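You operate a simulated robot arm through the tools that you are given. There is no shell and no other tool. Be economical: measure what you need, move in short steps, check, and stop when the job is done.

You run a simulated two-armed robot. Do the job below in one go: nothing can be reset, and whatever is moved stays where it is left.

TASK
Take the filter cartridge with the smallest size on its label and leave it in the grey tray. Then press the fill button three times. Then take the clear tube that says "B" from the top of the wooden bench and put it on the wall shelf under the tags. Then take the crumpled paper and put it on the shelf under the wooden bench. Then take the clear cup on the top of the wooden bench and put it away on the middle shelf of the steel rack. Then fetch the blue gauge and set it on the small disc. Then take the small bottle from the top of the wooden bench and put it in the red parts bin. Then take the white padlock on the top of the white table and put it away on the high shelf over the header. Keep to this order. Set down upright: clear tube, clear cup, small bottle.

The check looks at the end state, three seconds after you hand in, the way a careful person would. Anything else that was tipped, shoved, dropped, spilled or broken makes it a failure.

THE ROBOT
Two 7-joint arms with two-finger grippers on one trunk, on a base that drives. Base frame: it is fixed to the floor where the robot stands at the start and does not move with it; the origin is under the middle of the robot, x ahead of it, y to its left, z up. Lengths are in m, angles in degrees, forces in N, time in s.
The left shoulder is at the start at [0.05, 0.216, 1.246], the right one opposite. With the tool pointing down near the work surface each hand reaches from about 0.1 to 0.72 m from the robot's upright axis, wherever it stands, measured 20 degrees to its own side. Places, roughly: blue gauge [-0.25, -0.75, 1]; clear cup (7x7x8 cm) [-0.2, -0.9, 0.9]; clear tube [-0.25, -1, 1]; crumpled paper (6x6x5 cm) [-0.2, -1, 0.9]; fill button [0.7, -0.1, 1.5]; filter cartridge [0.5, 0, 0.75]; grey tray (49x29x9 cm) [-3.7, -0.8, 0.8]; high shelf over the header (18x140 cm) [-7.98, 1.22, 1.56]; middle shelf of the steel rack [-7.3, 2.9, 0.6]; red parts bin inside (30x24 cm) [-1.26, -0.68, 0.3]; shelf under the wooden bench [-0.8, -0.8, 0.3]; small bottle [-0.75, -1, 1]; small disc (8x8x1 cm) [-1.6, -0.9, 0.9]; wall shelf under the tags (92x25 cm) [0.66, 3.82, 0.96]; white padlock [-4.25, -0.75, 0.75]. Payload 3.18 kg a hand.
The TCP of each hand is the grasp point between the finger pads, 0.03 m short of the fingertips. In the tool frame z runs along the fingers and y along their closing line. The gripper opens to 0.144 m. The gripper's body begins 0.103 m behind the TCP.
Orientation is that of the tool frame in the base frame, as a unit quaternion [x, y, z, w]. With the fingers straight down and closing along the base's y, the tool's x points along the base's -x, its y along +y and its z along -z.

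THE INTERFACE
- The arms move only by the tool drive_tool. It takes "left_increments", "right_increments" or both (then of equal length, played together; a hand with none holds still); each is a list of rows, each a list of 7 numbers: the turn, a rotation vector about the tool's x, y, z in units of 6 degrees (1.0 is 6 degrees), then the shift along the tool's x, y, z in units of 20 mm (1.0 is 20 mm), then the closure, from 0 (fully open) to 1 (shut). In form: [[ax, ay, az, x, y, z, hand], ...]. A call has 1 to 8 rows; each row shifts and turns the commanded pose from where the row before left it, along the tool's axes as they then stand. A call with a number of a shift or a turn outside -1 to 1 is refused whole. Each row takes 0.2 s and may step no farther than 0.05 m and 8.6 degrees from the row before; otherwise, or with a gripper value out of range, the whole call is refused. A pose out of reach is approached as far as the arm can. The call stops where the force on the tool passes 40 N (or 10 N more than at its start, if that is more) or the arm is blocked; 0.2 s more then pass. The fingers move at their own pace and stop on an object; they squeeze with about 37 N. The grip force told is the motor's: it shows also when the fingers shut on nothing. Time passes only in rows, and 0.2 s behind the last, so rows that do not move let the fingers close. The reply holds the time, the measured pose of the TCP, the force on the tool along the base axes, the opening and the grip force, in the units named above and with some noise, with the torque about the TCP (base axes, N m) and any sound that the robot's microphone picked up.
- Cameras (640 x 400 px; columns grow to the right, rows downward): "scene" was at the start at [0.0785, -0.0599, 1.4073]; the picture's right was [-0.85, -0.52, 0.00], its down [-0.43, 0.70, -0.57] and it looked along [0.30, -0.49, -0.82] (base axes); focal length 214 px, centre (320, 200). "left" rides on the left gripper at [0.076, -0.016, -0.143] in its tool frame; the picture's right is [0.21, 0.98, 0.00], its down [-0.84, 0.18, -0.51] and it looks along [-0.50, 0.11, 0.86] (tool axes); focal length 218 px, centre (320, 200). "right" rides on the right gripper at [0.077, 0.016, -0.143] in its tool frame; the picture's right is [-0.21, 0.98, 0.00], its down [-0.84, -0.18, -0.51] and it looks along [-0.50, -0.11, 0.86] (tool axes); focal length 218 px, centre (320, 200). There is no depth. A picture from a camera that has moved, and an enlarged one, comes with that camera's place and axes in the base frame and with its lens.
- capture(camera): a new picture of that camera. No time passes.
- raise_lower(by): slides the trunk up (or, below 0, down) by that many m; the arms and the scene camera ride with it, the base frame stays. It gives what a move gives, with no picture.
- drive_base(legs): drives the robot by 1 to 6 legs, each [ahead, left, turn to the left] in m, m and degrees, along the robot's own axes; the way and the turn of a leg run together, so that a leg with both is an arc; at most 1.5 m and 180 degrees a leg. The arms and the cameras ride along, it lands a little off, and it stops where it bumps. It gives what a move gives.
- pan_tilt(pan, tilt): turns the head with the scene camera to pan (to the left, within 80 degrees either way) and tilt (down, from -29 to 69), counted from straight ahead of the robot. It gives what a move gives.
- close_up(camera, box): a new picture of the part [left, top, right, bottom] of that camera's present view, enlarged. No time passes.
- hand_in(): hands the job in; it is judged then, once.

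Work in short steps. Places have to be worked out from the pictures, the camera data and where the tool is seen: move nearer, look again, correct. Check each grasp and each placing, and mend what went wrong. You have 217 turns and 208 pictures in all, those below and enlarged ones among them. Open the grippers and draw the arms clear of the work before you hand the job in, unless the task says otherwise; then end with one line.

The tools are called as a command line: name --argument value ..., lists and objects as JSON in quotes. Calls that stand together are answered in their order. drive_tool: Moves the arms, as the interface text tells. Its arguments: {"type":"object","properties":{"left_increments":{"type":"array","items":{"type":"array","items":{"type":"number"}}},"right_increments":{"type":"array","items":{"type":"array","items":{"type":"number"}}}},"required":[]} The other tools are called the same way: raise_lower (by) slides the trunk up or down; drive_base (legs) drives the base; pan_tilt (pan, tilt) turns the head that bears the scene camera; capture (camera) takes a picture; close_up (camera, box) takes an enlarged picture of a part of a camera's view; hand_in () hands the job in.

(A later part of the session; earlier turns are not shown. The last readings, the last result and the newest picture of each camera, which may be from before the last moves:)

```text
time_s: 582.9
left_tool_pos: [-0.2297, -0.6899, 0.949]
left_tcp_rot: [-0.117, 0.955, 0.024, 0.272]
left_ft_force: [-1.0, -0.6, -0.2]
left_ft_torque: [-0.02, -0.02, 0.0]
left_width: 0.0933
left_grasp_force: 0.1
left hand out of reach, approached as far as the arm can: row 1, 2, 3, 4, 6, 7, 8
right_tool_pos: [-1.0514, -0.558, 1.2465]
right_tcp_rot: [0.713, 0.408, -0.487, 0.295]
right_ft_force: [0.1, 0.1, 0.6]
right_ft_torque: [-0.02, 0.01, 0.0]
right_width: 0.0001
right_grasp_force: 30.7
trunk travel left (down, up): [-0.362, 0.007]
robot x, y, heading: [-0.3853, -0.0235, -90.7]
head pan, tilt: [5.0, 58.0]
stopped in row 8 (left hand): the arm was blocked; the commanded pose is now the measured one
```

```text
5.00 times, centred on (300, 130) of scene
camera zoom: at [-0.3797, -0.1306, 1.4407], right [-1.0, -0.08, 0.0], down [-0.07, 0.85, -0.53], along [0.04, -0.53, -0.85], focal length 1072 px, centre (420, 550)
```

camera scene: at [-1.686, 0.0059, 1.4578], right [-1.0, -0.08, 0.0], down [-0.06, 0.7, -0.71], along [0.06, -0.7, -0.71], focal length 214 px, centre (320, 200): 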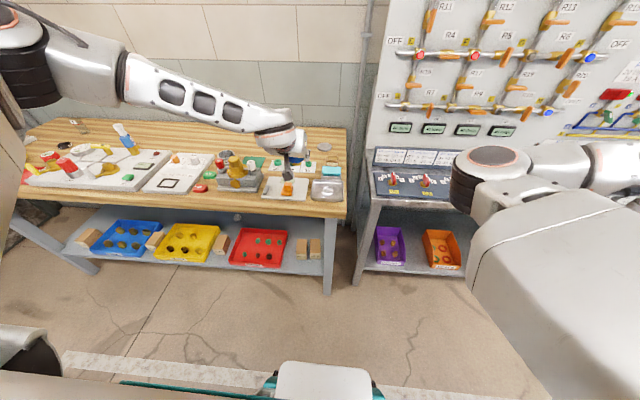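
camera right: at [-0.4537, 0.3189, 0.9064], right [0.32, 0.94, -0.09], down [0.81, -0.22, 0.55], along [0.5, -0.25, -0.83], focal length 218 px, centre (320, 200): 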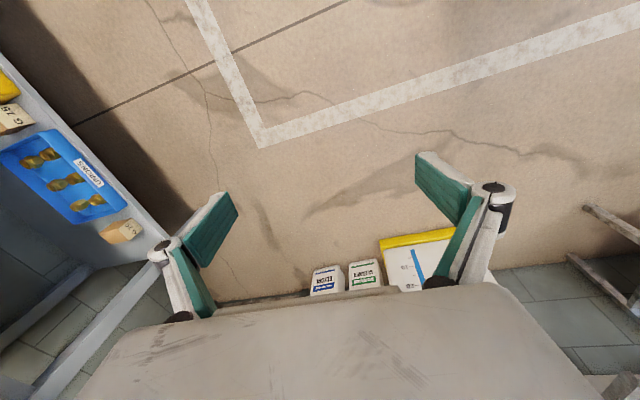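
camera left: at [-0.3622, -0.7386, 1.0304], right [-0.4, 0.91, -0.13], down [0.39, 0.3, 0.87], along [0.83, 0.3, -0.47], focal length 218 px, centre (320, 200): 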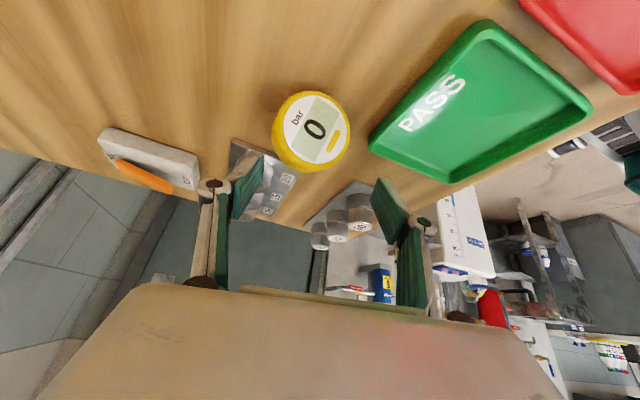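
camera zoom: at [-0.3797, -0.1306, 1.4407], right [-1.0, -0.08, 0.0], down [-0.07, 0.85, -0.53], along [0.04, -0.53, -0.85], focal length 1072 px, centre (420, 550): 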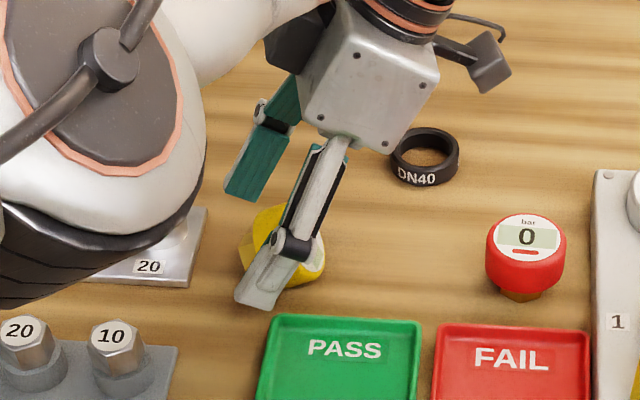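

The arm runs into a limit stretched out like this. I lift, drive closer so the hand works nearer the body, and retry.

drive_tool --left_increments '[[0, 0, 0, -0.52, 0, -0.85, 0.35], [0, 0, 0, -0.52, 0, -0.85, 0.35], [0, 0, 0, -0.52, 0, -0.85, 0.35], [0, 0, 0, -0.52, 0, -0.85, 0.35], [0, 0, 0, -0.52, 0, -0.85, 0.35], [0, 0, 0, -0.52, 0, -0.85, 0.35]]'

drive_base --legs '[[0.19, -0.06, 0]]'

drive_tool --left_increments '[[0, 0, 0, -0.3, 0.95, 0, 0.35], [0, 0, 0, -0.3, 0.95, 0, 0.35], [0, 0, 0, -0.3, 0.95, 0, 0.35], [0, 0, 0, -0.3, 0.95, 0, 0.35], [0, 0, 0, -0.3, 0.95, 0, 0.35], [0, 0, 0, -0.3, 0.95, 0, 0.35], [0, 0, 0, -0.3, 0.95, 0, 0.35], [0, 0, 0, -0.3, 0.95, 0, 0.35]]'

close_up --camera "scene" --box '[200, 80, 440, 260]'

```text
time_s: 584.3
left_tool_pos: [-0.2394, -0.6842, 1.0668]
left_tcp_rot: [-0.11, 0.955, 0.023, 0.273]
left_ft_force: [0.1, 0.8, 0.1]
left_ft_torque: [0.01, -0.02, 0.03]
left_width: 0.0936
left_grasp_force: 0.1
right_tool_pos: [-1.0508, -0.5581, 1.246]
right_tcp_rot: [0.714, 0.408, -0.487, 0.295]
right_ft_force: [0.4, -0.1, -0.1]
right_ft_torque: [0.01, 0.0, 0.0]
right_width: 0.0
right_grasp_force: 30.8
trunk travel left (down, up): [-0.362, 0.007]
robot x, y, heading: [-0.3892, -0.022, -90.5]
head pan, tilt: [5.0, 58.0]
```

```text
time_s: 585.9
left_tool_pos: [-0.2987, -0.8682, 1.0671]
left_tcp_rot: [-0.111, 0.955, 0.024, 0.273]
left_ft_force: [0.1, 0.2, 0.0]
left_ft_torque: [0.03, 0.0, 0.02]
left_width: 0.0938
left_grasp_force: 0.0
right_tool_pos: [-1.1113, -0.7437, 1.2453]
right_tcp_rot: [0.713, 0.41, -0.486, 0.296]
right_ft_force: [-0.1, 0.7, 0.2]
right_ft_torque: [0.03, -0.03, -0.06]
right_width: 0.0002
right_grasp_force: 30.7
trunk travel left (down, up): [-0.362, 0.007]
robot x, y, heading: [-0.4466, -0.2087, -90.7]
head pan, tilt: [5.0, 58.0]
```

```text
time_s: 587.7
left_tool_pos: [-0.2927, -0.7104, 1.091]
left_tcp_rot: [-0.112, 0.955, 0.022, 0.272]
left_ft_force: [-0.9, 0.4, 0.8]
left_ft_torque: [-0.05, 0.01, -0.01]
left_width: 0.0934
left_grasp_force: 0.0
right_tool_pos: [-1.1117, -0.7437, 1.2464]
right_tcp_rot: [0.713, 0.408, -0.488, 0.296]
right_ft_force: [0.7, -0.6, -0.4]
right_ft_torque: [-0.01, 0.01, 0.02]
right_width: 0.0001
right_grasp_force: 31.3
trunk travel left (down, up): [-0.362, 0.007]
robot x, y, heading: [-0.4448, -0.2085, -90.6]
head pan, tilt: [5.0, 58.0]
```

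```text
2.22 times, centred on (320, 170) of scene
camera zoom: at [-0.4406, -0.3147, 1.4408], right [-1.0, -0.08, 0.0], down [-0.07, 0.85, -0.53], along [0.04, -0.53, -0.85], focal length 477 px, centre (320, 267)
```

zoom: 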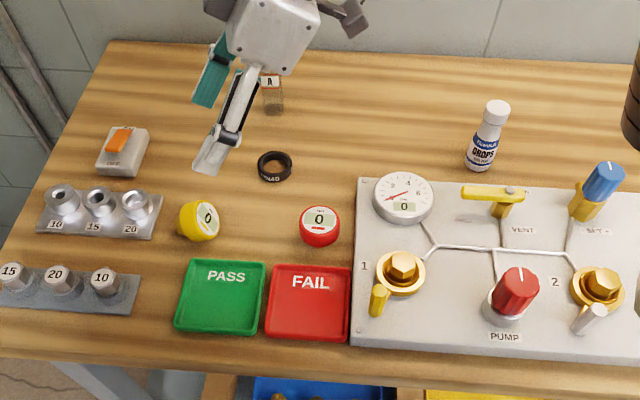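

Everything else is intact. I descend diagonally onto the yellow rim from this closer stance.

drive_tool --left_increments '[[0, 0, 0, 0.27, -0.05, 0.987, 0.35], [0, 0, 0, 0.27, -0.05, 0.987, 0.35], [0, 0, 0, 0.27, -0.05, 0.987, 0.35], [0, 0, 0, 0.27, -0.05, 0.987, 0.35], [0, 0, 0, 0.27, -0.05, 0.987, 0.35], [0, 0, 0, 0.27, -0.05, 0.987, 0.35], [0, 0, 0, 0.27, -0.05, 0.987, 0.35]]'

capture --camera "left"

close_up --camera "scene" --box '[200, 100, 360, 220]'

```text
time_s: 589.3
left_tool_pos: [-0.2525, -0.7108, 0.9526]
left_tcp_rot: [-0.111, 0.955, 0.023, 0.272]
left_ft_force: [-0.1, -0.9, 0.0]
left_ft_torque: [0.03, -0.01, 0.01]
left_width: 0.0935
left_grasp_force: 0.2
right_tool_pos: [-1.1115, -0.7445, 1.2465]
right_tcp_rot: [0.713, 0.409, -0.487, 0.296]
right_ft_force: [0.7, -0.2, 0.0]
right_ft_torque: [-0.03, -0.01, -0.02]
right_width: 0.0
right_grasp_force: 30.5
trunk travel left (down, up): [-0.362, 0.007]
robot x, y, heading: [-0.447, -0.2054, -90.7]
head pan, tilt: [5.0, 58.0]
```

```text
40 pictures are left
camera left: at [-0.385, -0.7592, 1.0344], right [-0.39, 0.91, -0.13], down [0.4, 0.29, 0.87], along [0.83, 0.29, -0.47], focal length 218 px, centre (320, 200)
```

left: 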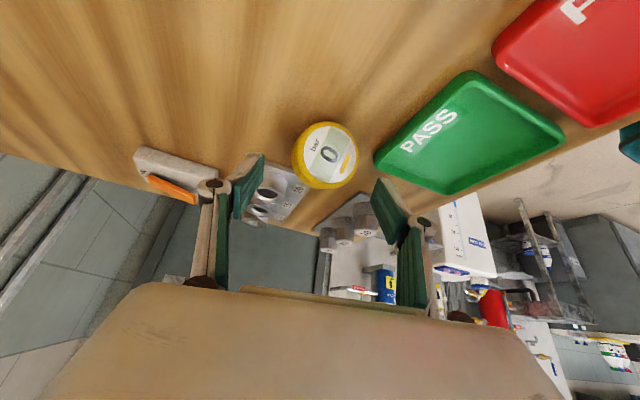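

```text
3.33 times, centred on (280, 160) of scene
camera zoom: at [-0.4407, -0.3155, 1.4407], right [-1.0, -0.08, 0.0], down [-0.07, 0.85, -0.53], along [0.04, -0.53, -0.85], focal length 715 px, centre (453, 333)
```

zoom: 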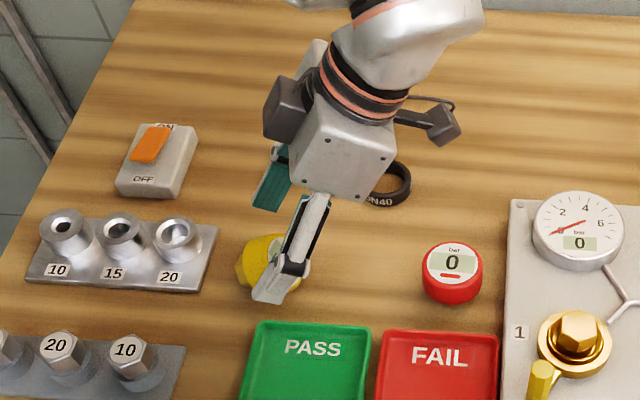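

Lined up. Last 4 cm and close on the rim.

drive_tool --left_increments '[[0, 0, 0, 0.21, -0.08, 1, 0.35], [0, 0, 0, 0.21, -0.08, 1, 0.35], [0, 0, 0, 0, 0, 0, 0.5], [0, 0, 0, 0, 0, 0, 0.8], [0, 0, 0, 0, 0, 0, 0.8]]'

drive_tool --left_increments '[[0, 0, 0, -0.52, 0, -0.85, 0.8], [0, 0, 0, -0.52, 0, -0.85, 0.8], [0, 0, 0, -0.52, 0, -0.85, 0.8], [0, 0, 0, -0.52, 0, -0.85, 0.8]]'

capture --camera "left"

```text
time_s: 590.0
left_tool_pos: [-0.2398, -0.7119, 0.9189]
left_tcp_rot: [-0.115, 0.955, 0.027, 0.272]
left_ft_force: [0.0, -0.5, -0.5]
left_ft_torque: [0.02, -0.02, 0.07]
left_width: 0.0727
left_grasp_force: 0.4
right_tool_pos: [-1.112, -0.7446, 1.2459]
right_tcp_rot: [0.713, 0.409, -0.487, 0.295]
right_ft_force: [0.6, -0.2, 0.1]
right_ft_torque: [-0.02, 0.02, -0.01]
right_width: 0.0001
right_grasp_force: 31.2
trunk travel left (down, up): [-0.362, 0.007]
robot x, y, heading: [-0.447, -0.2073, -90.5]
head pan, tilt: [5.0, 58.0]
stopped in row 3 (left hand): the force on the tool passed its limit at 51 N (the readings are from after the stop); the commanded pose is now the measured one
```

```text
time_s: 591.0
left_tool_pos: [-0.2397, -0.7109, 0.9997]
left_tcp_rot: [-0.114, 0.955, 0.027, 0.272]
left_ft_force: [0.9, -0.6, -2.4]
left_ft_torque: [0.02, 0.0, 0.01]
left_width: 0.0554
left_grasp_force: 37.3
right_tool_pos: [-1.1127, -0.7449, 1.2463]
right_tcp_rot: [0.713, 0.409, -0.487, 0.296]
right_ft_force: [0.1, 0.5, 0.2]
right_ft_torque: [0.04, 0.0, 0.0]
right_width: 0.0
right_grasp_force: 31.0
trunk travel left (down, up): [-0.362, 0.007]
robot x, y, heading: [-0.4438, -0.2065, -90.8]
head pan, tilt: [5.0, 58.0]
```

```text
38 pictures are left
camera left: at [-0.372, -0.7604, 1.0816], right [-0.4, 0.91, -0.12], down [0.39, 0.29, 0.87], along [0.83, 0.3, -0.47], focal length 218 px, centre (320, 200)
```

left: 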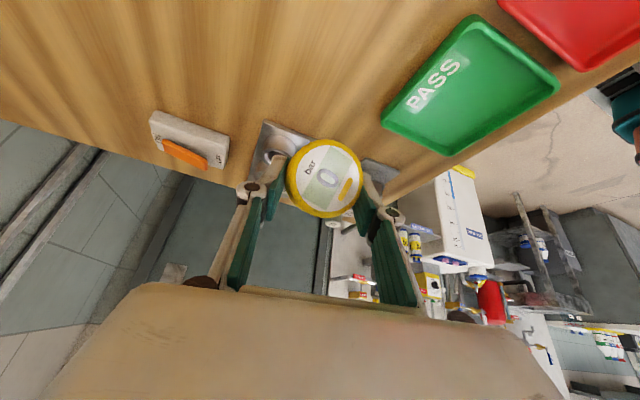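

Gripped by the rim, face toward the camera. I roll the tool about the closing axis by ~62° to bring it upright.

drive_tool --left_increments '[[0, 1, 0, 0, 0, 0, 0.8], [0, 1, 0, 0, 0, 0, 0.8], [0, 1, 0, 0, 0, 0, 0.8], [0, 1, 0, 0, 0, 0, 0.8], [0, 1, 0, 0, 0, 0, 0.8], [0, 1, 0, 0, 0, 0, 0.8], [0, 1, 0, 0, 0, 0, 0.8], [0, 1, 0, 0, 0, 0, 0.8]]'

drive_tool --left_increments '[[0, 1, 0, 0, 0, 0, 0.8], [0, 1, 0, 0, 0, 0, 0.8]]'

capture --camera "left"

close_up --camera "scene" --box '[200, 60, 360, 180]'

```text
time_s: 592.8
left_tool_pos: [-0.2385, -0.7114, 0.9999]
left_tcp_rot: [-0.115, 0.983, -0.024, -0.142]
left_ft_force: [0.0, 0.3, -2.7]
left_ft_torque: [0.03, 0.0, 0.0]
left_width: 0.0553
left_grasp_force: 37.1
right_tool_pos: [-1.1098, -0.7451, 1.247]
right_tcp_rot: [0.712, 0.41, -0.487, 0.296]
right_ft_force: [0.0, 0.4, 0.5]
right_ft_torque: [0.03, -0.01, -0.01]
right_width: 0.0
right_grasp_force: 30.8
trunk travel left (down, up): [-0.362, 0.007]
robot x, y, heading: [-0.4476, -0.2067, -90.5]
head pan, tilt: [5.0, 58.0]
```

```text
time_s: 593.4
left_tool_pos: [-0.2388, -0.7111, 0.9991]
left_tcp_rot: [-0.112, 0.963, -0.035, -0.243]
left_ft_force: [-0.6, 0.2, -2.4]
left_ft_torque: [0.01, -0.01, -0.02]
left_width: 0.0553
left_grasp_force: 37.4
right_tool_pos: [-1.1111, -0.7441, 1.2454]
right_tcp_rot: [0.713, 0.409, -0.487, 0.295]
right_ft_force: [-0.2, 0.2, 0.7]
right_ft_torque: [0.0, 0.0, 0.02]
right_width: 0.0
right_grasp_force: 30.3
trunk travel left (down, up): [-0.362, 0.007]
robot x, y, heading: [-0.4466, -0.2099, -90.3]
head pan, tilt: [5.0, 58.0]
```

```text
37 pictures are left
camera left: at [-0.2349, -0.7264, 1.1617], right [-0.41, 0.91, 0.09], down [0.91, 0.4, 0.04], along [0.01, 0.1, -1.0], focal length 218 px, centre (320, 200)
```

left: 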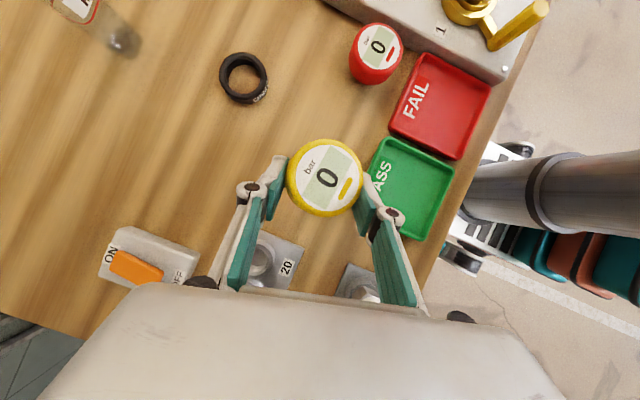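

```text
3.33 times, centred on (280, 120) of scene
camera zoom: at [-0.4405, -0.3154, 1.4407], right [-1.0, -0.08, 0.0], down [-0.07, 0.85, -0.53], along [0.04, -0.53, -0.85], focal length 715 px, centre (453, 467)
```

zoom: 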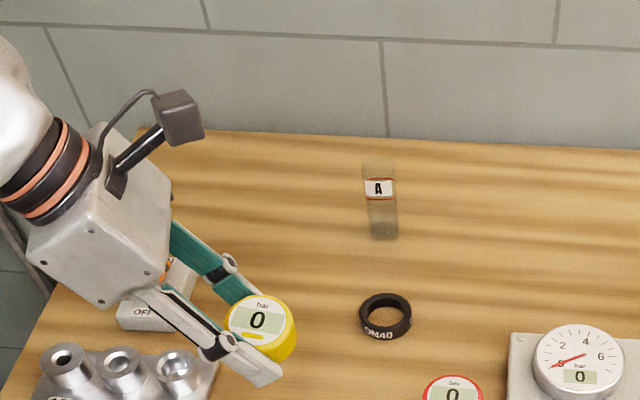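

Nearly upright. A few more degrees, then I lower it to the bench at its original spot.

drive_tool --left_increments '[[0, 0.8, 0, 0, 0, 0, 0.8], [0, 0, 0, -0.74, -0.05, 0.79, 0.8], [0, 0, 0, -0.74, -0.05, 0.79, 0.8], [0, 0, 0, -0.74, -0.05, 0.79, 0.8]]'

capture --camera "left"

```text
time_s: 594.4
left_tool_pos: [-0.2275, -0.7123, 0.935]
left_tcp_rot: [-0.111, 0.952, -0.04, -0.282]
left_ft_force: [-0.4, -0.3, -2.1]
left_ft_torque: [-0.03, -0.01, 0.01]
left_width: 0.0553
left_grasp_force: 37.1
right_tool_pos: [-1.112, -0.7435, 1.2453]
right_tcp_rot: [0.713, 0.409, -0.487, 0.295]
right_ft_force: [0.3, -0.6, 0.5]
right_ft_torque: [0.02, -0.01, -0.03]
right_width: 0.0
right_grasp_force: 30.6
trunk travel left (down, up): [-0.362, 0.007]
robot x, y, heading: [-0.4463, -0.2073, -90.7]
head pan, tilt: [5.0, 58.0]
```

```text
35 pictures are left
camera left: at [-0.21, -0.7239, 1.0962], right [-0.4, 0.91, 0.1], down [0.91, 0.4, -0.04], along [-0.07, 0.08, -0.99], focal length 218 px, centre (320, 200)
```

left: 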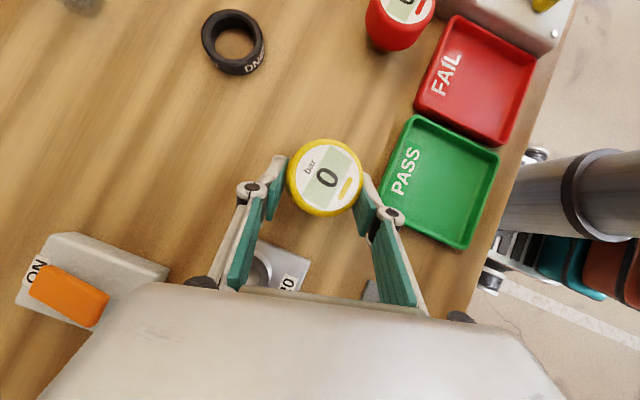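

I lower the final ~2 cm in small steps.

drive_tool --left_increments '[[0, 0, 0, -0.2, 0, 0.3, 0.8], [0, 0, 0, -0.17, 0, 0.27, 0.8]]'

drive_tool --left_increments '[[0, 0, 0, -0.1, 0, 0.15, 0.8]]'

drive_tool --left_increments '[[0, 0, 0, -0.1, 0, 0.15, 0.8]]'

```text
time_s: 595.0
left_tool_pos: [-0.2281, -0.7119, 0.9206]
left_tcp_rot: [-0.111, 0.952, -0.039, -0.282]
left_ft_force: [-0.8, -0.1, -1.5]
left_ft_torque: [0.03, -0.03, 0.01]
left_width: 0.0552
left_grasp_force: 36.7
right_tool_pos: [-1.112, -0.7438, 1.2469]
right_tcp_rot: [0.713, 0.41, -0.486, 0.296]
right_ft_force: [-0.1, 0.5, 0.0]
right_ft_torque: [-0.01, 0.01, 0.04]
right_width: 0.0
right_grasp_force: 30.8
trunk travel left (down, up): [-0.362, 0.007]
robot x, y, heading: [-0.4455, -0.2063, -90.6]
head pan, tilt: [5.0, 58.0]
```

```text
time_s: 595.4
left_tool_pos: [-0.2278, -0.7128, 0.9176]
left_tcp_rot: [-0.111, 0.952, -0.039, -0.282]
left_ft_force: [-1.2, 0.5, -1.9]
left_ft_torque: [0.01, 0.01, -0.02]
left_width: 0.0549
left_grasp_force: 36.9
right_tool_pos: [-1.1121, -0.7434, 1.2444]
right_tcp_rot: [0.713, 0.41, -0.486, 0.296]
right_ft_force: [0.0, 0.6, -0.5]
right_ft_torque: [-0.04, -0.01, -0.03]
right_width: 0.0
right_grasp_force: 30.7
trunk travel left (down, up): [-0.362, 0.007]
robot x, y, heading: [-0.4443, -0.2094, -90.5]
head pan, tilt: [5.0, 58.0]
```

```text
time_s: 595.8
left_tool_pos: [-0.2288, -0.713, 0.9153]
left_tcp_rot: [-0.11, 0.952, -0.041, -0.283]
left_ft_force: [2.4, -2.9, 4.6]
left_ft_torque: [0.02, 0.01, -0.01]
left_width: 0.0545
left_grasp_force: 36.9
right_tool_pos: [-1.1107, -0.7451, 1.247]
right_tcp_rot: [0.713, 0.409, -0.487, 0.295]
right_ft_force: [-0.2, 1.7, -1.1]
right_ft_torque: [-0.02, 0.01, 0.01]
right_width: 0.0
right_grasp_force: 30.8
trunk travel left (down, up): [-0.362, 0.007]
robot x, y, heading: [-0.4435, -0.2108, -90.6]
head pan, tilt: [5.0, 58.0]
```

Contact. I open and withdraw along the tool axis.

drive_tool --left_increments '[[0, 0, 0, -0.06, 0, 0.09, 0.8], [0, 0, 0, 0, 0, 0, 0.6], [0, 0, 0, 0, 0, 0, 0.45], [0, 0, 0, 0, 0, 0, 0.4], [0, 0, 0, 0, 0, -0.6, 0.4], [0, 0, 0, 0, 0, -1, 0.4], [0, 0, 0, 0, 0, -1, 0.4], [0, 0, 0, 0, 0, -1, 0.4]]'

drive_tool --left_increments '[[0, 0, 0, 0, 0, -1, 0.4], [0, 0, 0, 0, 0, -1, 0.4], [0, 0, 0, 0.4, 0, -1, 0.4], [0, 0, 0, 0.4, 0, -1, 0.4]]'

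close_up --camera "scene" --box '[200, 60, 440, 240]'

```text
time_s: 597.6
left_tool_pos: [-0.1916, -0.7027, 0.9726]
left_tcp_rot: [-0.11, 0.952, -0.04, -0.281]
left_ft_force: [-0.4, -0.1, -0.2]
left_ft_torque: [0.01, 0.01, 0.01]
left_width: 0.0863
left_grasp_force: 0.0
right_tool_pos: [-1.1108, -0.7441, 1.246]
right_tcp_rot: [0.712, 0.409, -0.487, 0.296]
right_ft_force: [0.5, -1.4, -0.5]
right_ft_torque: [-0.04, -0.02, 0.0]
right_width: 0.0
right_grasp_force: 31.1
trunk travel left (down, up): [-0.362, 0.007]
robot x, y, heading: [-0.4471, -0.2069, -90.6]
head pan, tilt: [5.0, 58.0]
```

```text
time_s: 598.6
left_tool_pos: [-0.1606, -0.6952, 1.0487]
left_tcp_rot: [-0.11, 0.953, -0.039, -0.281]
left_ft_force: [0.6, 0.0, 0.3]
left_ft_torque: [0.02, -0.03, 0.01]
left_width: 0.0863
left_grasp_force: 0.1
right_tool_pos: [-1.1116, -0.7446, 1.2466]
right_tcp_rot: [0.713, 0.41, -0.487, 0.296]
right_ft_force: [0.0, 0.0, -0.3]
right_ft_torque: [0.02, 0.02, -0.01]
right_width: 0.0
right_grasp_force: 31.2
trunk travel left (down, up): [-0.362, 0.007]
robot x, y, heading: [-0.4476, -0.207, -90.3]
head pan, tilt: [5.0, 58.0]
```

```text
2.22 times, centred on (320, 150) of scene
camera zoom: at [-0.4407, -0.3152, 1.4407], right [-1.0, -0.08, 0.0], down [-0.07, 0.85, -0.53], along [0.04, -0.53, -0.85], focal length 477 px, centre (320, 311)
```

zoom: 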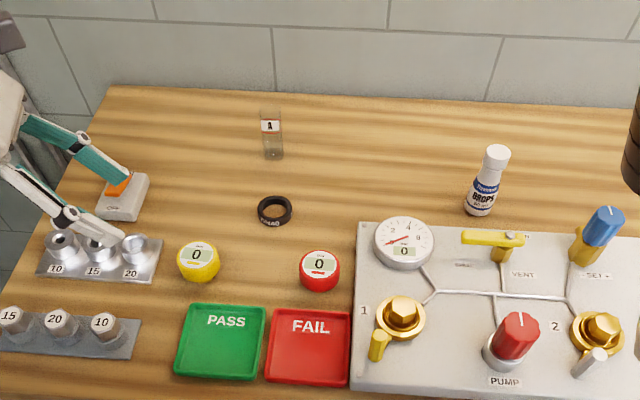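

The yellow gauge is upright at its spot. Now the DROPS bottle at about (-0.648, -0.87). I bring the tool back to vertical and unwind the yaw.

drive_tool --left_increments '[[0, -0.92, 0, 0.4, 0, -0.8, 0.3], [0, -0.92, 0, 0.3, 0, -0.9, 0.3], [0, -0.92, 0, 0.2, 0, -0.9, 0.3], [0, -0.92, 0, 0.2, 0, -0.9, 0.3], [0, -0.92, 0, 0, 0, -0.9, 0.3], [0, -0.92, 0, 0, 0, -0.9, 0.3], [0, 0, 1, 0, 0, 0, 0.3], [0, 0, 1, 0, 0, 0, 0.3]]'

drive_tool --left_increments '[[0, 0, 1, 0, 0, 0, 0.3], [0, 0, 1, 0, 0, 0, 0.3], [0, 0, 1, 0, 0, 0, 0.3], [0, 0, 1, 0, 0, 0, 0.3], [0, 0, 1, 0, 0, 0, 0.3], [0, 0, 1, 0, 0, 0, 0.3], [0, 0, 1, 0, 0, 0, 0.3], [0, 0, 1, 0, 0, 0, 0.3]]'

drive_tool --left_increments '[[0, 0, 1, 0, 0, 0, 0.3], [0, 0, 1, 0, 0, 0, 0.3], [0, 0, 1, 0, 0, 0, 0.3], [0, 0, 1, 0, 0, 0, 0.3], [0, 0, 1, 0, 0, 0, 0.3], [0, 0, 1, 0, 0, 0, 0.3], [0, 0, 1, 0, 0, 0, 0.3]]'

drive_tool --left_increments '[[0, -0.94, 0, 0, 0, 0, 0.3], [0, -0.94, 0, 0, 0, 0, 0.3], [0, -0.94, 0, 0, 0, 0, 0.3], [0, -0.94, 0, 0, 0, 0, 0.3], [0, -0.94, 0, 0, 0, 0, 0.3], [0, -0.94, 0, 0, 0, 0, 0.3], [0, -0.94, 0, 0, 0, 0, 0.3], [0, -0.94, 0, 0, 0, 0, 0.3]]'

```text
time_s: 600.4
left_tool_pos: [-0.1472, -0.6887, 1.1574]
left_tcp_rot: [-0.012, 1.0, -0.005, 0.002]
left_ft_force: [-0.6, 0.5, -0.4]
left_ft_torque: [0.0, -0.04, 0.01]
left_width: 0.1009
left_grasp_force: 0.0
right_tool_pos: [-1.1119, -0.7446, 1.2463]
right_tcp_rot: [0.713, 0.409, -0.487, 0.296]
right_ft_force: [-0.3, 0.6, 0.3]
right_ft_torque: [-0.01, -0.05, 0.02]
right_width: 0.0003
right_grasp_force: 30.7
trunk travel left (down, up): [-0.362, 0.007]
robot x, y, heading: [-0.4493, -0.2078, -90.5]
head pan, tilt: [5.0, 58.0]
```

```text
time_s: 602.2
left_tool_pos: [-0.1466, -0.6889, 1.1576]
left_tcp_rot: [0.397, 0.918, -0.005, 0.004]
left_ft_force: [0.3, 0.8, 0.2]
left_ft_torque: [0.03, 0.0, -0.01]
left_width: 0.1006
left_grasp_force: 0.0
right_tool_pos: [-1.1107, -0.7433, 1.2453]
right_tcp_rot: [0.713, 0.409, -0.487, 0.296]
right_ft_force: [-0.4, -0.1, 0.3]
right_ft_torque: [0.01, 0.01, -0.02]
right_width: 0.0001
right_grasp_force: 30.6
trunk travel left (down, up): [-0.362, 0.007]
robot x, y, heading: [-0.4434, -0.2072, -90.6]
head pan, tilt: [5.0, 58.0]
```

```text
time_s: 603.8
left_tool_pos: [-0.1467, -0.6882, 1.1564]
left_tcp_rot: [0.698, 0.716, -0.003, 0.006]
left_ft_force: [0.5, 0.4, -1.0]
left_ft_torque: [-0.01, 0.01, 0.0]
left_width: 0.101
left_grasp_force: 0.1
right_tool_pos: [-1.1111, -0.7452, 1.2465]
right_tcp_rot: [0.713, 0.409, -0.487, 0.296]
right_ft_force: [0.4, -0.6, -0.2]
right_ft_torque: [0.0, 0.04, 0.0]
right_width: 0.0
right_grasp_force: 31.0
trunk travel left (down, up): [-0.362, 0.007]
robot x, y, heading: [-0.4463, -0.2107, -90.4]
head pan, tilt: [5.0, 58.0]
```

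```text
time_s: 605.6
left_tool_pos: [-0.1453, -0.7132, 1.1612]
left_tcp_rot: [0.643, 0.66, -0.27, 0.28]
left_ft_force: [0.2, -0.4, -0.2]
left_ft_torque: [-0.02, 0.0, 0.0]
left_width: 0.1007
left_grasp_force: 0.1
left hand out of reach, approached as far as the arm can: row 8
right_tool_pos: [-1.1116, -0.7448, 1.2458]
right_tcp_rot: [0.713, 0.409, -0.486, 0.296]
right_ft_force: [-0.1, 0.3, -0.2]
right_ft_torque: [-0.04, 0.0, 0.01]
right_width: 0.0
right_grasp_force: 30.9
trunk travel left (down, up): [-0.362, 0.007]
robot x, y, heading: [-0.4433, -0.206, -90.4]
head pan, tilt: [5.0, 58.0]
```

I bring the hand in front and strafe to the bottle.

drive_tool --left_increments '[[0, 0, 0, -0.7, -0.81, 0.75, 0.3], [0, 0, 0, -0.7, -0.81, 0.75, 0.3], [0, 0, 0, -0.7, -0.81, 0.75, 0.3], [0, 0, 0, -0.7, -0.81, 0.75, 0.3], [0, 0, 0, -0.7, -0.81, 0.75, 0.3], [0, 0, 0, -0.7, -0.81, 0.75, 0.3], [0, 0, 0, -0.7, -0.81, 0.75, 0.3]]'

drive_base --legs '[[0, -0.36, 0.4]]'

capture --camera "left"

close_up --camera "scene" --box '[180, 60, 420, 220]'

```text
time_s: 607.2
left_tool_pos: [-0.2559, -0.8609, 1.1579]
left_tcp_rot: [0.644, 0.66, -0.269, 0.279]
left_ft_force: [0.1, -0.4, -0.1]
left_ft_torque: [0.03, -0.03, 0.03]
left_width: 0.1008
left_grasp_force: 0.0
right_tool_pos: [-1.1127, -0.7451, 1.2459]
right_tcp_rot: [0.713, 0.41, -0.486, 0.295]
right_ft_force: [-0.4, 0.3, -0.4]
right_ft_torque: [-0.02, 0.02, 0.01]
right_width: 0.0001
right_grasp_force: 30.8
trunk travel left (down, up): [-0.362, 0.007]
robot x, y, heading: [-0.4477, -0.2042, -90.9]
head pan, tilt: [5.0, 58.0]
```

```text
time_s: 610.9
left_tool_pos: [-0.6057, -0.8562, 1.1603]
left_tcp_rot: [0.641, 0.661, -0.27, 0.281]
left_ft_force: [0.0, 0.1, -0.7]
left_ft_torque: [0.01, -0.01, 0.01]
left_width: 0.1011
left_grasp_force: 0.0
right_tool_pos: [-1.4625, -0.7484, 1.2455]
right_tcp_rot: [0.711, 0.412, -0.486, 0.297]
right_ft_force: [-0.8, -0.6, 0.4]
right_ft_torque: [0.02, -0.02, 0.0]
right_width: 0.0
right_grasp_force: 30.5
trunk travel left (down, up): [-0.362, 0.007]
robot x, y, heading: [-0.8006, -0.2076, -90.3]
head pan, tilt: [5.0, 58.0]
```

```text
33 pictures are left
camera left: at [-0.627, -0.7034, 1.2039], right [0.97, 0.18, -0.15], down [0.18, -0.22, 0.96], along [0.14, -0.96, -0.24], focal length 218 px, centre (320, 200)
```

left: 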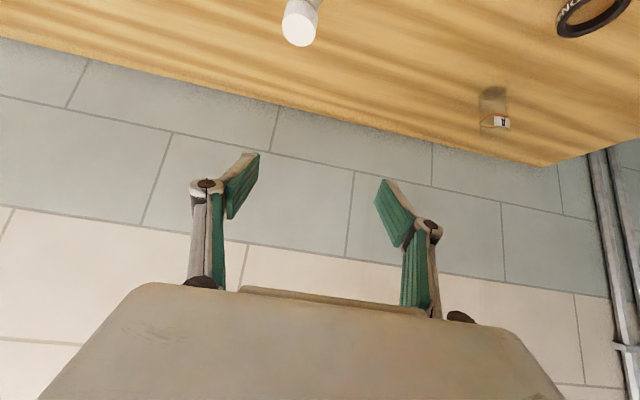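

```text
2.50 times, centred on (300, 140) of scene
camera zoom: at [-0.7957, -0.3137, 1.4407], right [-1.0, -0.09, 0.0], down [-0.07, 0.84, -0.53], along [0.05, -0.53, -0.85], focal length 536 px, centre (370, 350)
```

zoom: 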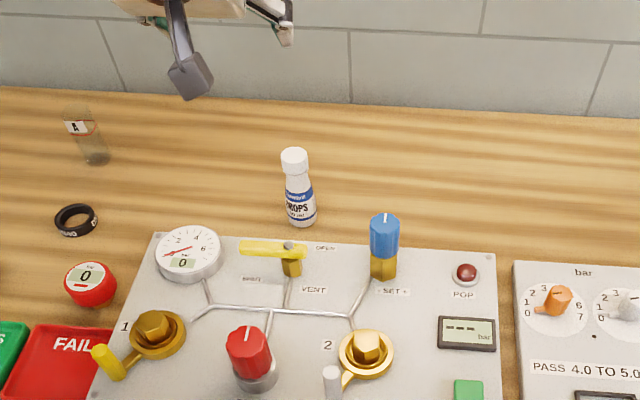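

Bottle at (-0.648, -0.888), 11 cm tall. I steepen the tool to ~35° (to clear the yellow lever) and descend partway.

drive_tool --left_increments '[[0, 0.9, 0, 0, -0.7, 0, 0.3], [0, 0.85, 0, 0, -0.7, 0, 0.3], [0, 0, 0, 0.52, -0.7, 1, 0.3], [0, 0, 0, 0.52, 0, 1, 0.3], [0, 0, 0, 0.52, 0, 1, 0.3], [0, 0, 0, 0.52, 0, 1, 0.3], [0, 0, 0, 0.52, 0, 1, 0.3], [0, 0, 0, 0.52, 0, 1, 0.3]]'

capture --camera "left"

```text
time_s: 612.7
left_tool_pos: [-0.6467, -0.8761, 1.0229]
left_tcp_rot: [0.663, 0.684, -0.21, 0.219]
left_ft_force: [-0.1, 0.9, 0.3]
left_ft_torque: [0.01, -0.01, 0.03]
left_width: 0.101
left_grasp_force: 0.1
right_tool_pos: [-1.4624, -0.7489, 1.2468]
right_tcp_rot: [0.711, 0.413, -0.485, 0.298]
right_ft_force: [0.1, -0.1, -0.2]
right_ft_torque: [-0.02, -0.02, 0.03]
right_width: 0.0001
right_grasp_force: 30.8
trunk travel left (down, up): [-0.362, 0.007]
robot x, y, heading: [-0.8025, -0.2068, -90.0]
head pan, tilt: [5.0, 58.0]
```

```text
31 pictures are left
camera left: at [-0.6673, -0.7337, 1.0956], right [0.97, 0.2, -0.12], down [0.19, -0.39, 0.9], along [0.14, -0.9, -0.42], focal length 218 px, centre (320, 200)
```

left: 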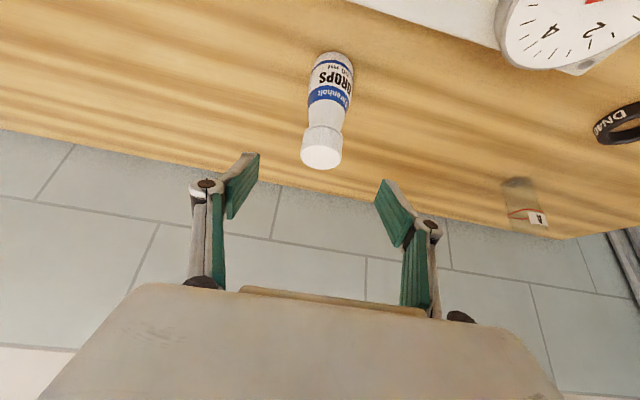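

Centred. I go down the last 10 cm and close on the bottle body.

drive_tool --left_increments '[[0, 0, 0, 0.5, -0.03, 0.85, 0.3], [0, 0, 0, 0.5, -0.03, 0.85, 0.3], [0, 0, 0, 0.5, -0.03, 0.85, 0.3], [0, 0, 0, 0.5, -0.03, 0.85, 0.3], [0, 0, 0, 0.5, -0.03, 0.85, 0.3], [0, 0, 0, 0, 0, 0, 0.5], [0, 0, 0, 0, 0, 0, 0.8], [0, 0, 0, 0, 0, 0, 0.8]]'

capture --camera "left"

```text
time_s: 614.5
left_tool_pos: [-0.6494, -0.8856, 0.9246]
left_tcp_rot: [0.663, 0.684, -0.21, 0.219]
left_ft_force: [0.4, 1.4, -0.2]
left_ft_torque: [0.0, -0.01, -0.07]
left_width: 0.0388
left_grasp_force: 36.6
right_tool_pos: [-1.4621, -0.748, 1.2462]
right_tcp_rot: [0.71, 0.413, -0.486, 0.299]
right_ft_force: [0.1, 0.2, 0.1]
right_ft_torque: [0.0, 0.0, -0.01]
right_width: 0.0
right_grasp_force: 31.0
trunk travel left (down, up): [-0.362, 0.007]
robot x, y, heading: [-0.8057, -0.203, -89.8]
head pan, tilt: [5.0, 58.0]
```

```text
30 pictures are left
camera left: at [-0.6698, -0.7426, 0.9982], right [0.97, 0.2, -0.12], down [0.19, -0.39, 0.9], along [0.14, -0.9, -0.42], focal length 218 px, centre (320, 200)
```

left: 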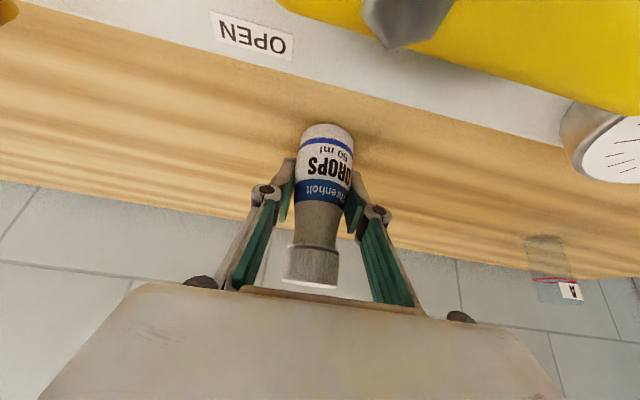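

Bottle gripped. I lift it, back away from the bench and strafe toward the red bin.

drive_tool --left_increments '[[0, 0, 0, -0.58, 0, -0.81, 0.85], [0, 0, 0, -0.58, 0, -0.81, 0.85], [0, 0, 0, -0.58, 0, -0.81, 0.85], [0, 0, 0, -0.58, 0, -0.81, 0.85], [0, 0, 0, -0.58, 0, -0.81, 0.85], [0, 0, 0, -0.58, 0, -0.81, 0.85], [0, 0, 0, -0.58, 0, -0.81, 0.85], [0, 0, 0, -0.58, 0, -0.81, 0.85]]'

drive_base --legs '[[-0.3, 0, 0], [-0.3, 0, 0], [0, -0.5, 0]]'

drive_tool --left_increments '[[0, -0.83, 0, 0, 0, 0.5, 0.85], [0, -0.83, 0, 0, 0, 0.5, 0.85], [0, -0.83, 0, 0, 0, 0.5, 0.85], [0, -0.83, 0, 0, 0, 0.5, 0.85], [0, -0.83, 0, 0, 0, 0.5, 0.85], [0, -0.83, 0, 0, 0, 0.5, 0.85], [0, -0.83, 0, 0, 0, 0.5, 0.85]]'

```text
time_s: 616.3
left_tool_pos: [-0.6498, -0.8864, 1.0856]
left_tcp_rot: [0.662, 0.685, -0.208, 0.22]
left_ft_force: [-0.3, 0.2, -1.1]
left_ft_torque: [0.01, 0.01, -0.03]
left_width: 0.0387
left_grasp_force: 37.3
right_tool_pos: [-1.4624, -0.7475, 1.2466]
right_tcp_rot: [0.711, 0.411, -0.486, 0.297]
right_ft_force: [-0.1, -0.5, -0.2]
right_ft_torque: [-0.01, -0.03, -0.01]
right_width: 0.0
right_grasp_force: 30.7
trunk travel left (down, up): [-0.362, 0.007]
robot x, y, heading: [-0.8023, -0.2091, -89.8]
head pan, tilt: [5.0, 58.0]
```

```text
time_s: 624.4
left_tool_pos: [-1.1516, -0.2917, 1.0857]
left_tcp_rot: [0.664, 0.684, -0.21, 0.219]
left_ft_force: [-0.3, 0.3, -1.1]
left_ft_torque: [-0.02, -0.02, 0.0]
left_width: 0.0385
left_grasp_force: 37.0
right_tool_pos: [-1.9635, -0.149, 1.2446]
right_tcp_rot: [0.712, 0.411, -0.486, 0.297]
right_ft_force: [-0.5, 0.6, -0.1]
right_ft_torque: [-0.02, 0.01, 0.03]
right_width: 0.0001
right_grasp_force: 30.7
trunk travel left (down, up): [-0.362, 0.007]
robot x, y, heading: [-1.2996, 0.3887, -90.2]
head pan, tilt: [5.0, 58.0]
```

```text
time_s: 626.0
left_tool_pos: [-1.1849, -0.3631, 1.0772]
left_tcp_rot: [0.582, 0.607, -0.368, 0.397]
left_ft_force: [-1.1, -0.2, 0.0]
left_ft_torque: [-0.01, -0.01, 0.09]
left_width: 0.0385
left_grasp_force: 37.1
left hand out of reach, approached as far as the arm can: row 5, 6, 7
right_tool_pos: [-1.9669, -0.1497, 1.2451]
right_tcp_rot: [0.713, 0.41, -0.486, 0.296]
right_ft_force: [-0.5, 0.1, -0.1]
right_ft_torque: [0.0, 0.0, 0.06]
right_width: 0.0
right_grasp_force: 30.7
trunk travel left (down, up): [-0.362, 0.007]
robot x, y, heading: [-1.3038, 0.389, -89.9]
head pan, tilt: [5.0, 58.0]
```

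Good pose. I lower the trunk.

raise_lower --by -0.36

pan_tilt --pan 10 --tilt 45

capture --camera "scene"

```text
time_s: 629.5
left_tool_pos: [-1.1811, -0.1112, 0.2388]
left_tcp_rot: [0.694, 0.706, -0.079, 0.116]
left_ft_force: [-0.5, 0.8, -0.5]
left_ft_torque: [0.01, 0.0, 0.01]
left_width: 0.0388
left_grasp_force: 37.2
right_tool_pos: [-1.9639, -0.1489, 0.8897]
right_tcp_rot: [0.708, 0.421, -0.492, 0.282]
right_ft_force: [0.4, -0.3, -0.1]
right_ft_torque: [0.03, 0.05, 0.01]
right_width: 0.0
right_grasp_force: 30.8
trunk travel left (down, up): [-0.002, 0.367]
robot x, y, heading: [-1.3022, 0.3901, -90.0]
head pan, tilt: [5.0, 58.0]
```

```text
time_s: 630.3
left_tool_pos: [-1.1812, -0.1109, 0.239]
left_tcp_rot: [0.694, 0.706, -0.078, 0.115]
left_ft_force: [0.2, -0.2, -1.8]
left_ft_torque: [0.01, 0.01, -0.04]
left_width: 0.0387
left_grasp_force: 37.1
right_tool_pos: [-1.9669, -0.1477, 0.8881]
right_tcp_rot: [0.71, 0.418, -0.491, 0.283]
right_ft_force: [-0.6, 0.0, 0.2]
right_ft_torque: [-0.01, 0.03, 0.01]
right_width: 0.0
right_grasp_force: 30.2
trunk travel left (down, up): [-0.002, 0.367]
robot x, y, heading: [-1.2981, 0.389, -90.1]
head pan, tilt: [10.0, 45.0]
```

```text
29 pictures are left
camera scene: at [-1.2881, 0.0233, 1.0488], right [-0.99, -0.17, 0.0], down [-0.12, 0.7, -0.71], along [0.12, -0.7, -0.71], focal length 214 px, centre (320, 200)
```

scene: 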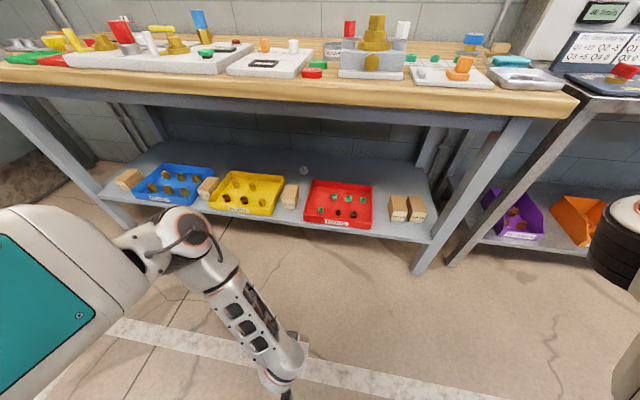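

The hand is low in front of the shelf. I raise and extend it while restoring ~35° pitch so the bottle is upright.

drive_tool --left_increments '[[0, -0.4, 0, -0.8, 0, -0.75, 0.85], [0, -0.4, 0, -0.8, 0, -0.75, 0.85], [0, -0.4, 0, -0.85, 0, -0.7, 0.85], [0, -0.4, 0, -0.85, 0, -0.7, 0.85], [0, -0.4, 0, -0.87, 0, -0.7, 0.85], [0, -0.4, 0, -0.87, 0, -0.65, 0.85], [0, -0.4, 0, -0.9, 0, -0.6, 0.85], [0, -0.4, 0, -0.9, 0, -0.6, 0.85]]'

drive_tool --left_increments '[[0, 0, 0, -0.97, 0, -0.08, 0.85], [0, 0, 0, -0.97, 0, -0.08, 0.85], [0, 0, 0, -0.97, 0, -0.08, 0.85], [0, 0, 0, -0.97, 0, -0.08, 0.85], [0, 0, 0, -0.97, 0, -0.08, 0.85], [0, 0, 0, -0.97, 0, -0.08, 0.85], [0, 0, 0, -0.97, 0, -0.08, 0.85], [0, 0, 0, -0.97, 0, -0.08, 0.85]]'

```text
time_s: 632.1
left_tool_pos: [-1.2251, -0.2229, 0.4104]
left_tcp_rot: [0.672, 0.678, -0.189, 0.233]
left_ft_force: [0.3, 0.0, -1.0]
left_ft_torque: [0.01, -0.02, 0.01]
left_width: 0.0386
left_grasp_force: 37.0
left hand out of reach, approached as far as the arm can: row 1, 2, 3, 4, 5, 6, 7, 8
right_tool_pos: [-1.9682, -0.146, 0.8894]
right_tcp_rot: [0.712, 0.414, -0.491, 0.282]
right_ft_force: [0.3, 0.3, 0.4]
right_ft_torque: [0.01, 0.01, 0.0]
right_width: 0.0001
right_grasp_force: 30.7
trunk travel left (down, up): [-0.002, 0.367]
robot x, y, heading: [-1.2993, 0.3876, -90.1]
head pan, tilt: [10.0, 45.0]
```

```text
time_s: 633.9
left_tool_pos: [-1.2283, -0.344, 0.5101]
left_tcp_rot: [0.673, 0.676, -0.193, 0.232]
left_ft_force: [-0.3, 0.9, -0.2]
left_ft_torque: [-0.02, 0.05, 0.01]
left_width: 0.0386
left_grasp_force: 37.1
right_tool_pos: [-1.969, -0.1427, 0.888]
right_tcp_rot: [0.712, 0.413, -0.491, 0.283]
right_ft_force: [0.5, 0.4, 0.9]
right_ft_torque: [0.01, 0.03, 0.04]
right_width: 0.0
right_grasp_force: 30.6
trunk travel left (down, up): [-0.002, 0.367]
robot x, y, heading: [-1.3031, 0.3865, -90.4]
head pan, tilt: [10.0, 45.0]
```

Pitch matches the grasp. I extend a little more and drive forward to carry the bottle over the bin.

drive_tool --left_increments '[[0.31, 0, -0.35, -0.82, 0, 0.57, 0.85], [0, 0, 0, -0.82, 0, 0.57, 0.85], [0, 0, 0, -0.82, 0, 0.57, 0.85], [0, 0, 0, -0.82, 0, 0.57, 0.85]]'

drive_base --legs '[[0.28, 0.063, 0.4]]'

capture --camera "left"

capture --camera "scene"

```text
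time_s: 634.9
left_tool_pos: [-1.2269, -0.4235, 0.5095]
left_tcp_rot: [0.663, 0.685, -0.208, 0.217]
left_ft_force: [-0.7, -0.7, -1.1]
left_ft_torque: [0.0, 0.03, 0.01]
left_width: 0.0385
left_grasp_force: 36.5
right_tool_pos: [-1.9691, -0.1424, 0.8878]
right_tcp_rot: [0.713, 0.413, -0.491, 0.283]
right_ft_force: [0.5, -0.1, -1.2]
right_ft_torque: [-0.01, -0.01, 0.0]
right_width: 0.0002
right_grasp_force: 30.4
trunk travel left (down, up): [-0.002, 0.367]
robot x, y, heading: [-1.3008, 0.3899, -90.2]
head pan, tilt: [10.0, 45.0]
```

```text
time_s: 636.7
left_tool_pos: [-1.1732, -0.6526, 0.5032]
left_tcp_rot: [0.67, 0.682, -0.203, 0.211]
left_ft_force: [-0.4, 0.1, -1.4]
left_ft_torque: [-0.03, -0.02, -0.02]
left_width: 0.0385
left_grasp_force: 37.1
right_tool_pos: [-1.913, -0.3881, 0.8881]
right_tcp_rot: [0.711, 0.415, -0.492, 0.282]
right_ft_force: [0.3, 0.3, -0.2]
right_ft_torque: [0.03, -0.01, -0.01]
right_width: 0.0002
right_grasp_force: 30.7
trunk travel left (down, up): [-0.002, 0.367]
robot x, y, heading: [-1.2438, 0.1482, -89.8]
head pan, tilt: [10.0, 45.0]
stopped in leg 1: the robot was blocked; the commanded pose is now the measured one
```

```text
28 pictures are left
camera left: at [-1.1923, -0.511, 0.5802], right [0.98, 0.19, -0.11], down [0.18, -0.41, 0.89], along [0.12, -0.89, -0.43], focal length 218 px, centre (320, 200)
```

left: 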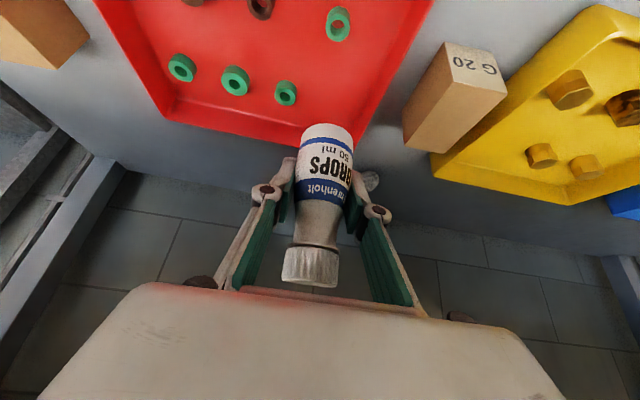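

```text
27 pictures are left
camera scene: at [-1.2307, -0.2181, 1.05], right [-0.98, -0.18, 0.0], down [-0.13, 0.69, -0.71], along [0.13, -0.7, -0.71], focal length 214 px, centre (320, 200)
```

scene: 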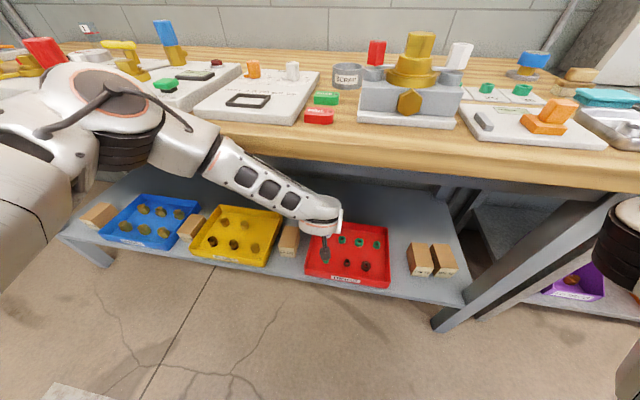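

The base stopped where the elbow neared the bench edge. I back off 8 cm and extend the arm instead, which lowers the elbow.

drive_base --legs '[[-0.08, 0, 0]]'

drive_tool --left_increments '[[0, 0, 0, -0.82, 0, 0.57, 0.85], [0, 0, 0, -0.82, 0, 0.57, 0.85], [0, 0, 0, -0.82, 0, 0.57, 0.85], [0, 0, 0, -0.82, 0, 0.57, 0.85], [0, 0, 0, -0.82, 0, 0.57, 0.85], [0, 0, 0, -0.7, 0, 0.7, 0.85], [0, 0, 0, -0.7, 0, 0.7, 0.85]]'

capture --camera "scene"

```text
time_s: 637.8
left_tool_pos: [-1.1746, -0.5769, 0.5026]
left_tcp_rot: [0.67, 0.683, -0.202, 0.211]
left_ft_force: [-0.2, 0.5, -1.2]
left_ft_torque: [-0.04, 0.01, 0.0]
left_width: 0.0386
left_grasp_force: 37.9
right_tool_pos: [-1.9134, -0.3112, 0.8874]
right_tcp_rot: [0.712, 0.416, -0.49, 0.282]
right_ft_force: [-1.3, -0.1, 0.5]
right_ft_torque: [0.03, -0.02, -0.01]
right_width: 0.0
right_grasp_force: 30.4
trunk travel left (down, up): [-0.002, 0.367]
robot x, y, heading: [-1.2474, 0.2262, -89.7]
head pan, tilt: [10.0, 45.0]
```

```text
time_s: 639.4
left_tool_pos: [-1.1709, -0.7144, 0.4928]
left_tcp_rot: [0.67, 0.682, -0.202, 0.21]
left_ft_force: [-0.2, -0.7, -0.7]
left_ft_torque: [-0.03, 0.02, -0.01]
left_width: 0.0384
left_grasp_force: 36.7
right_tool_pos: [-1.9131, -0.3131, 0.8866]
right_tcp_rot: [0.712, 0.416, -0.491, 0.281]
right_ft_force: [0.2, -0.4, 0.1]
right_ft_torque: [-0.04, -0.01, 0.02]
right_width: 0.0
right_grasp_force: 30.6
trunk travel left (down, up): [-0.002, 0.367]
robot x, y, heading: [-1.2478, 0.2262, -89.6]
head pan, tilt: [10.0, 45.0]
```

```text
26 pictures are left
camera scene: at [-1.2317, -0.1429, 1.0487], right [-0.98, -0.18, 0.0], down [-0.12, 0.7, -0.71], along [0.12, -0.7, -0.71], focal length 214 px, centre (320, 200)
```

scene: 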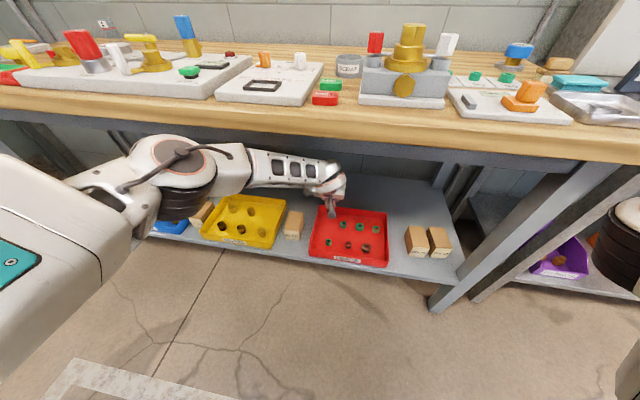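

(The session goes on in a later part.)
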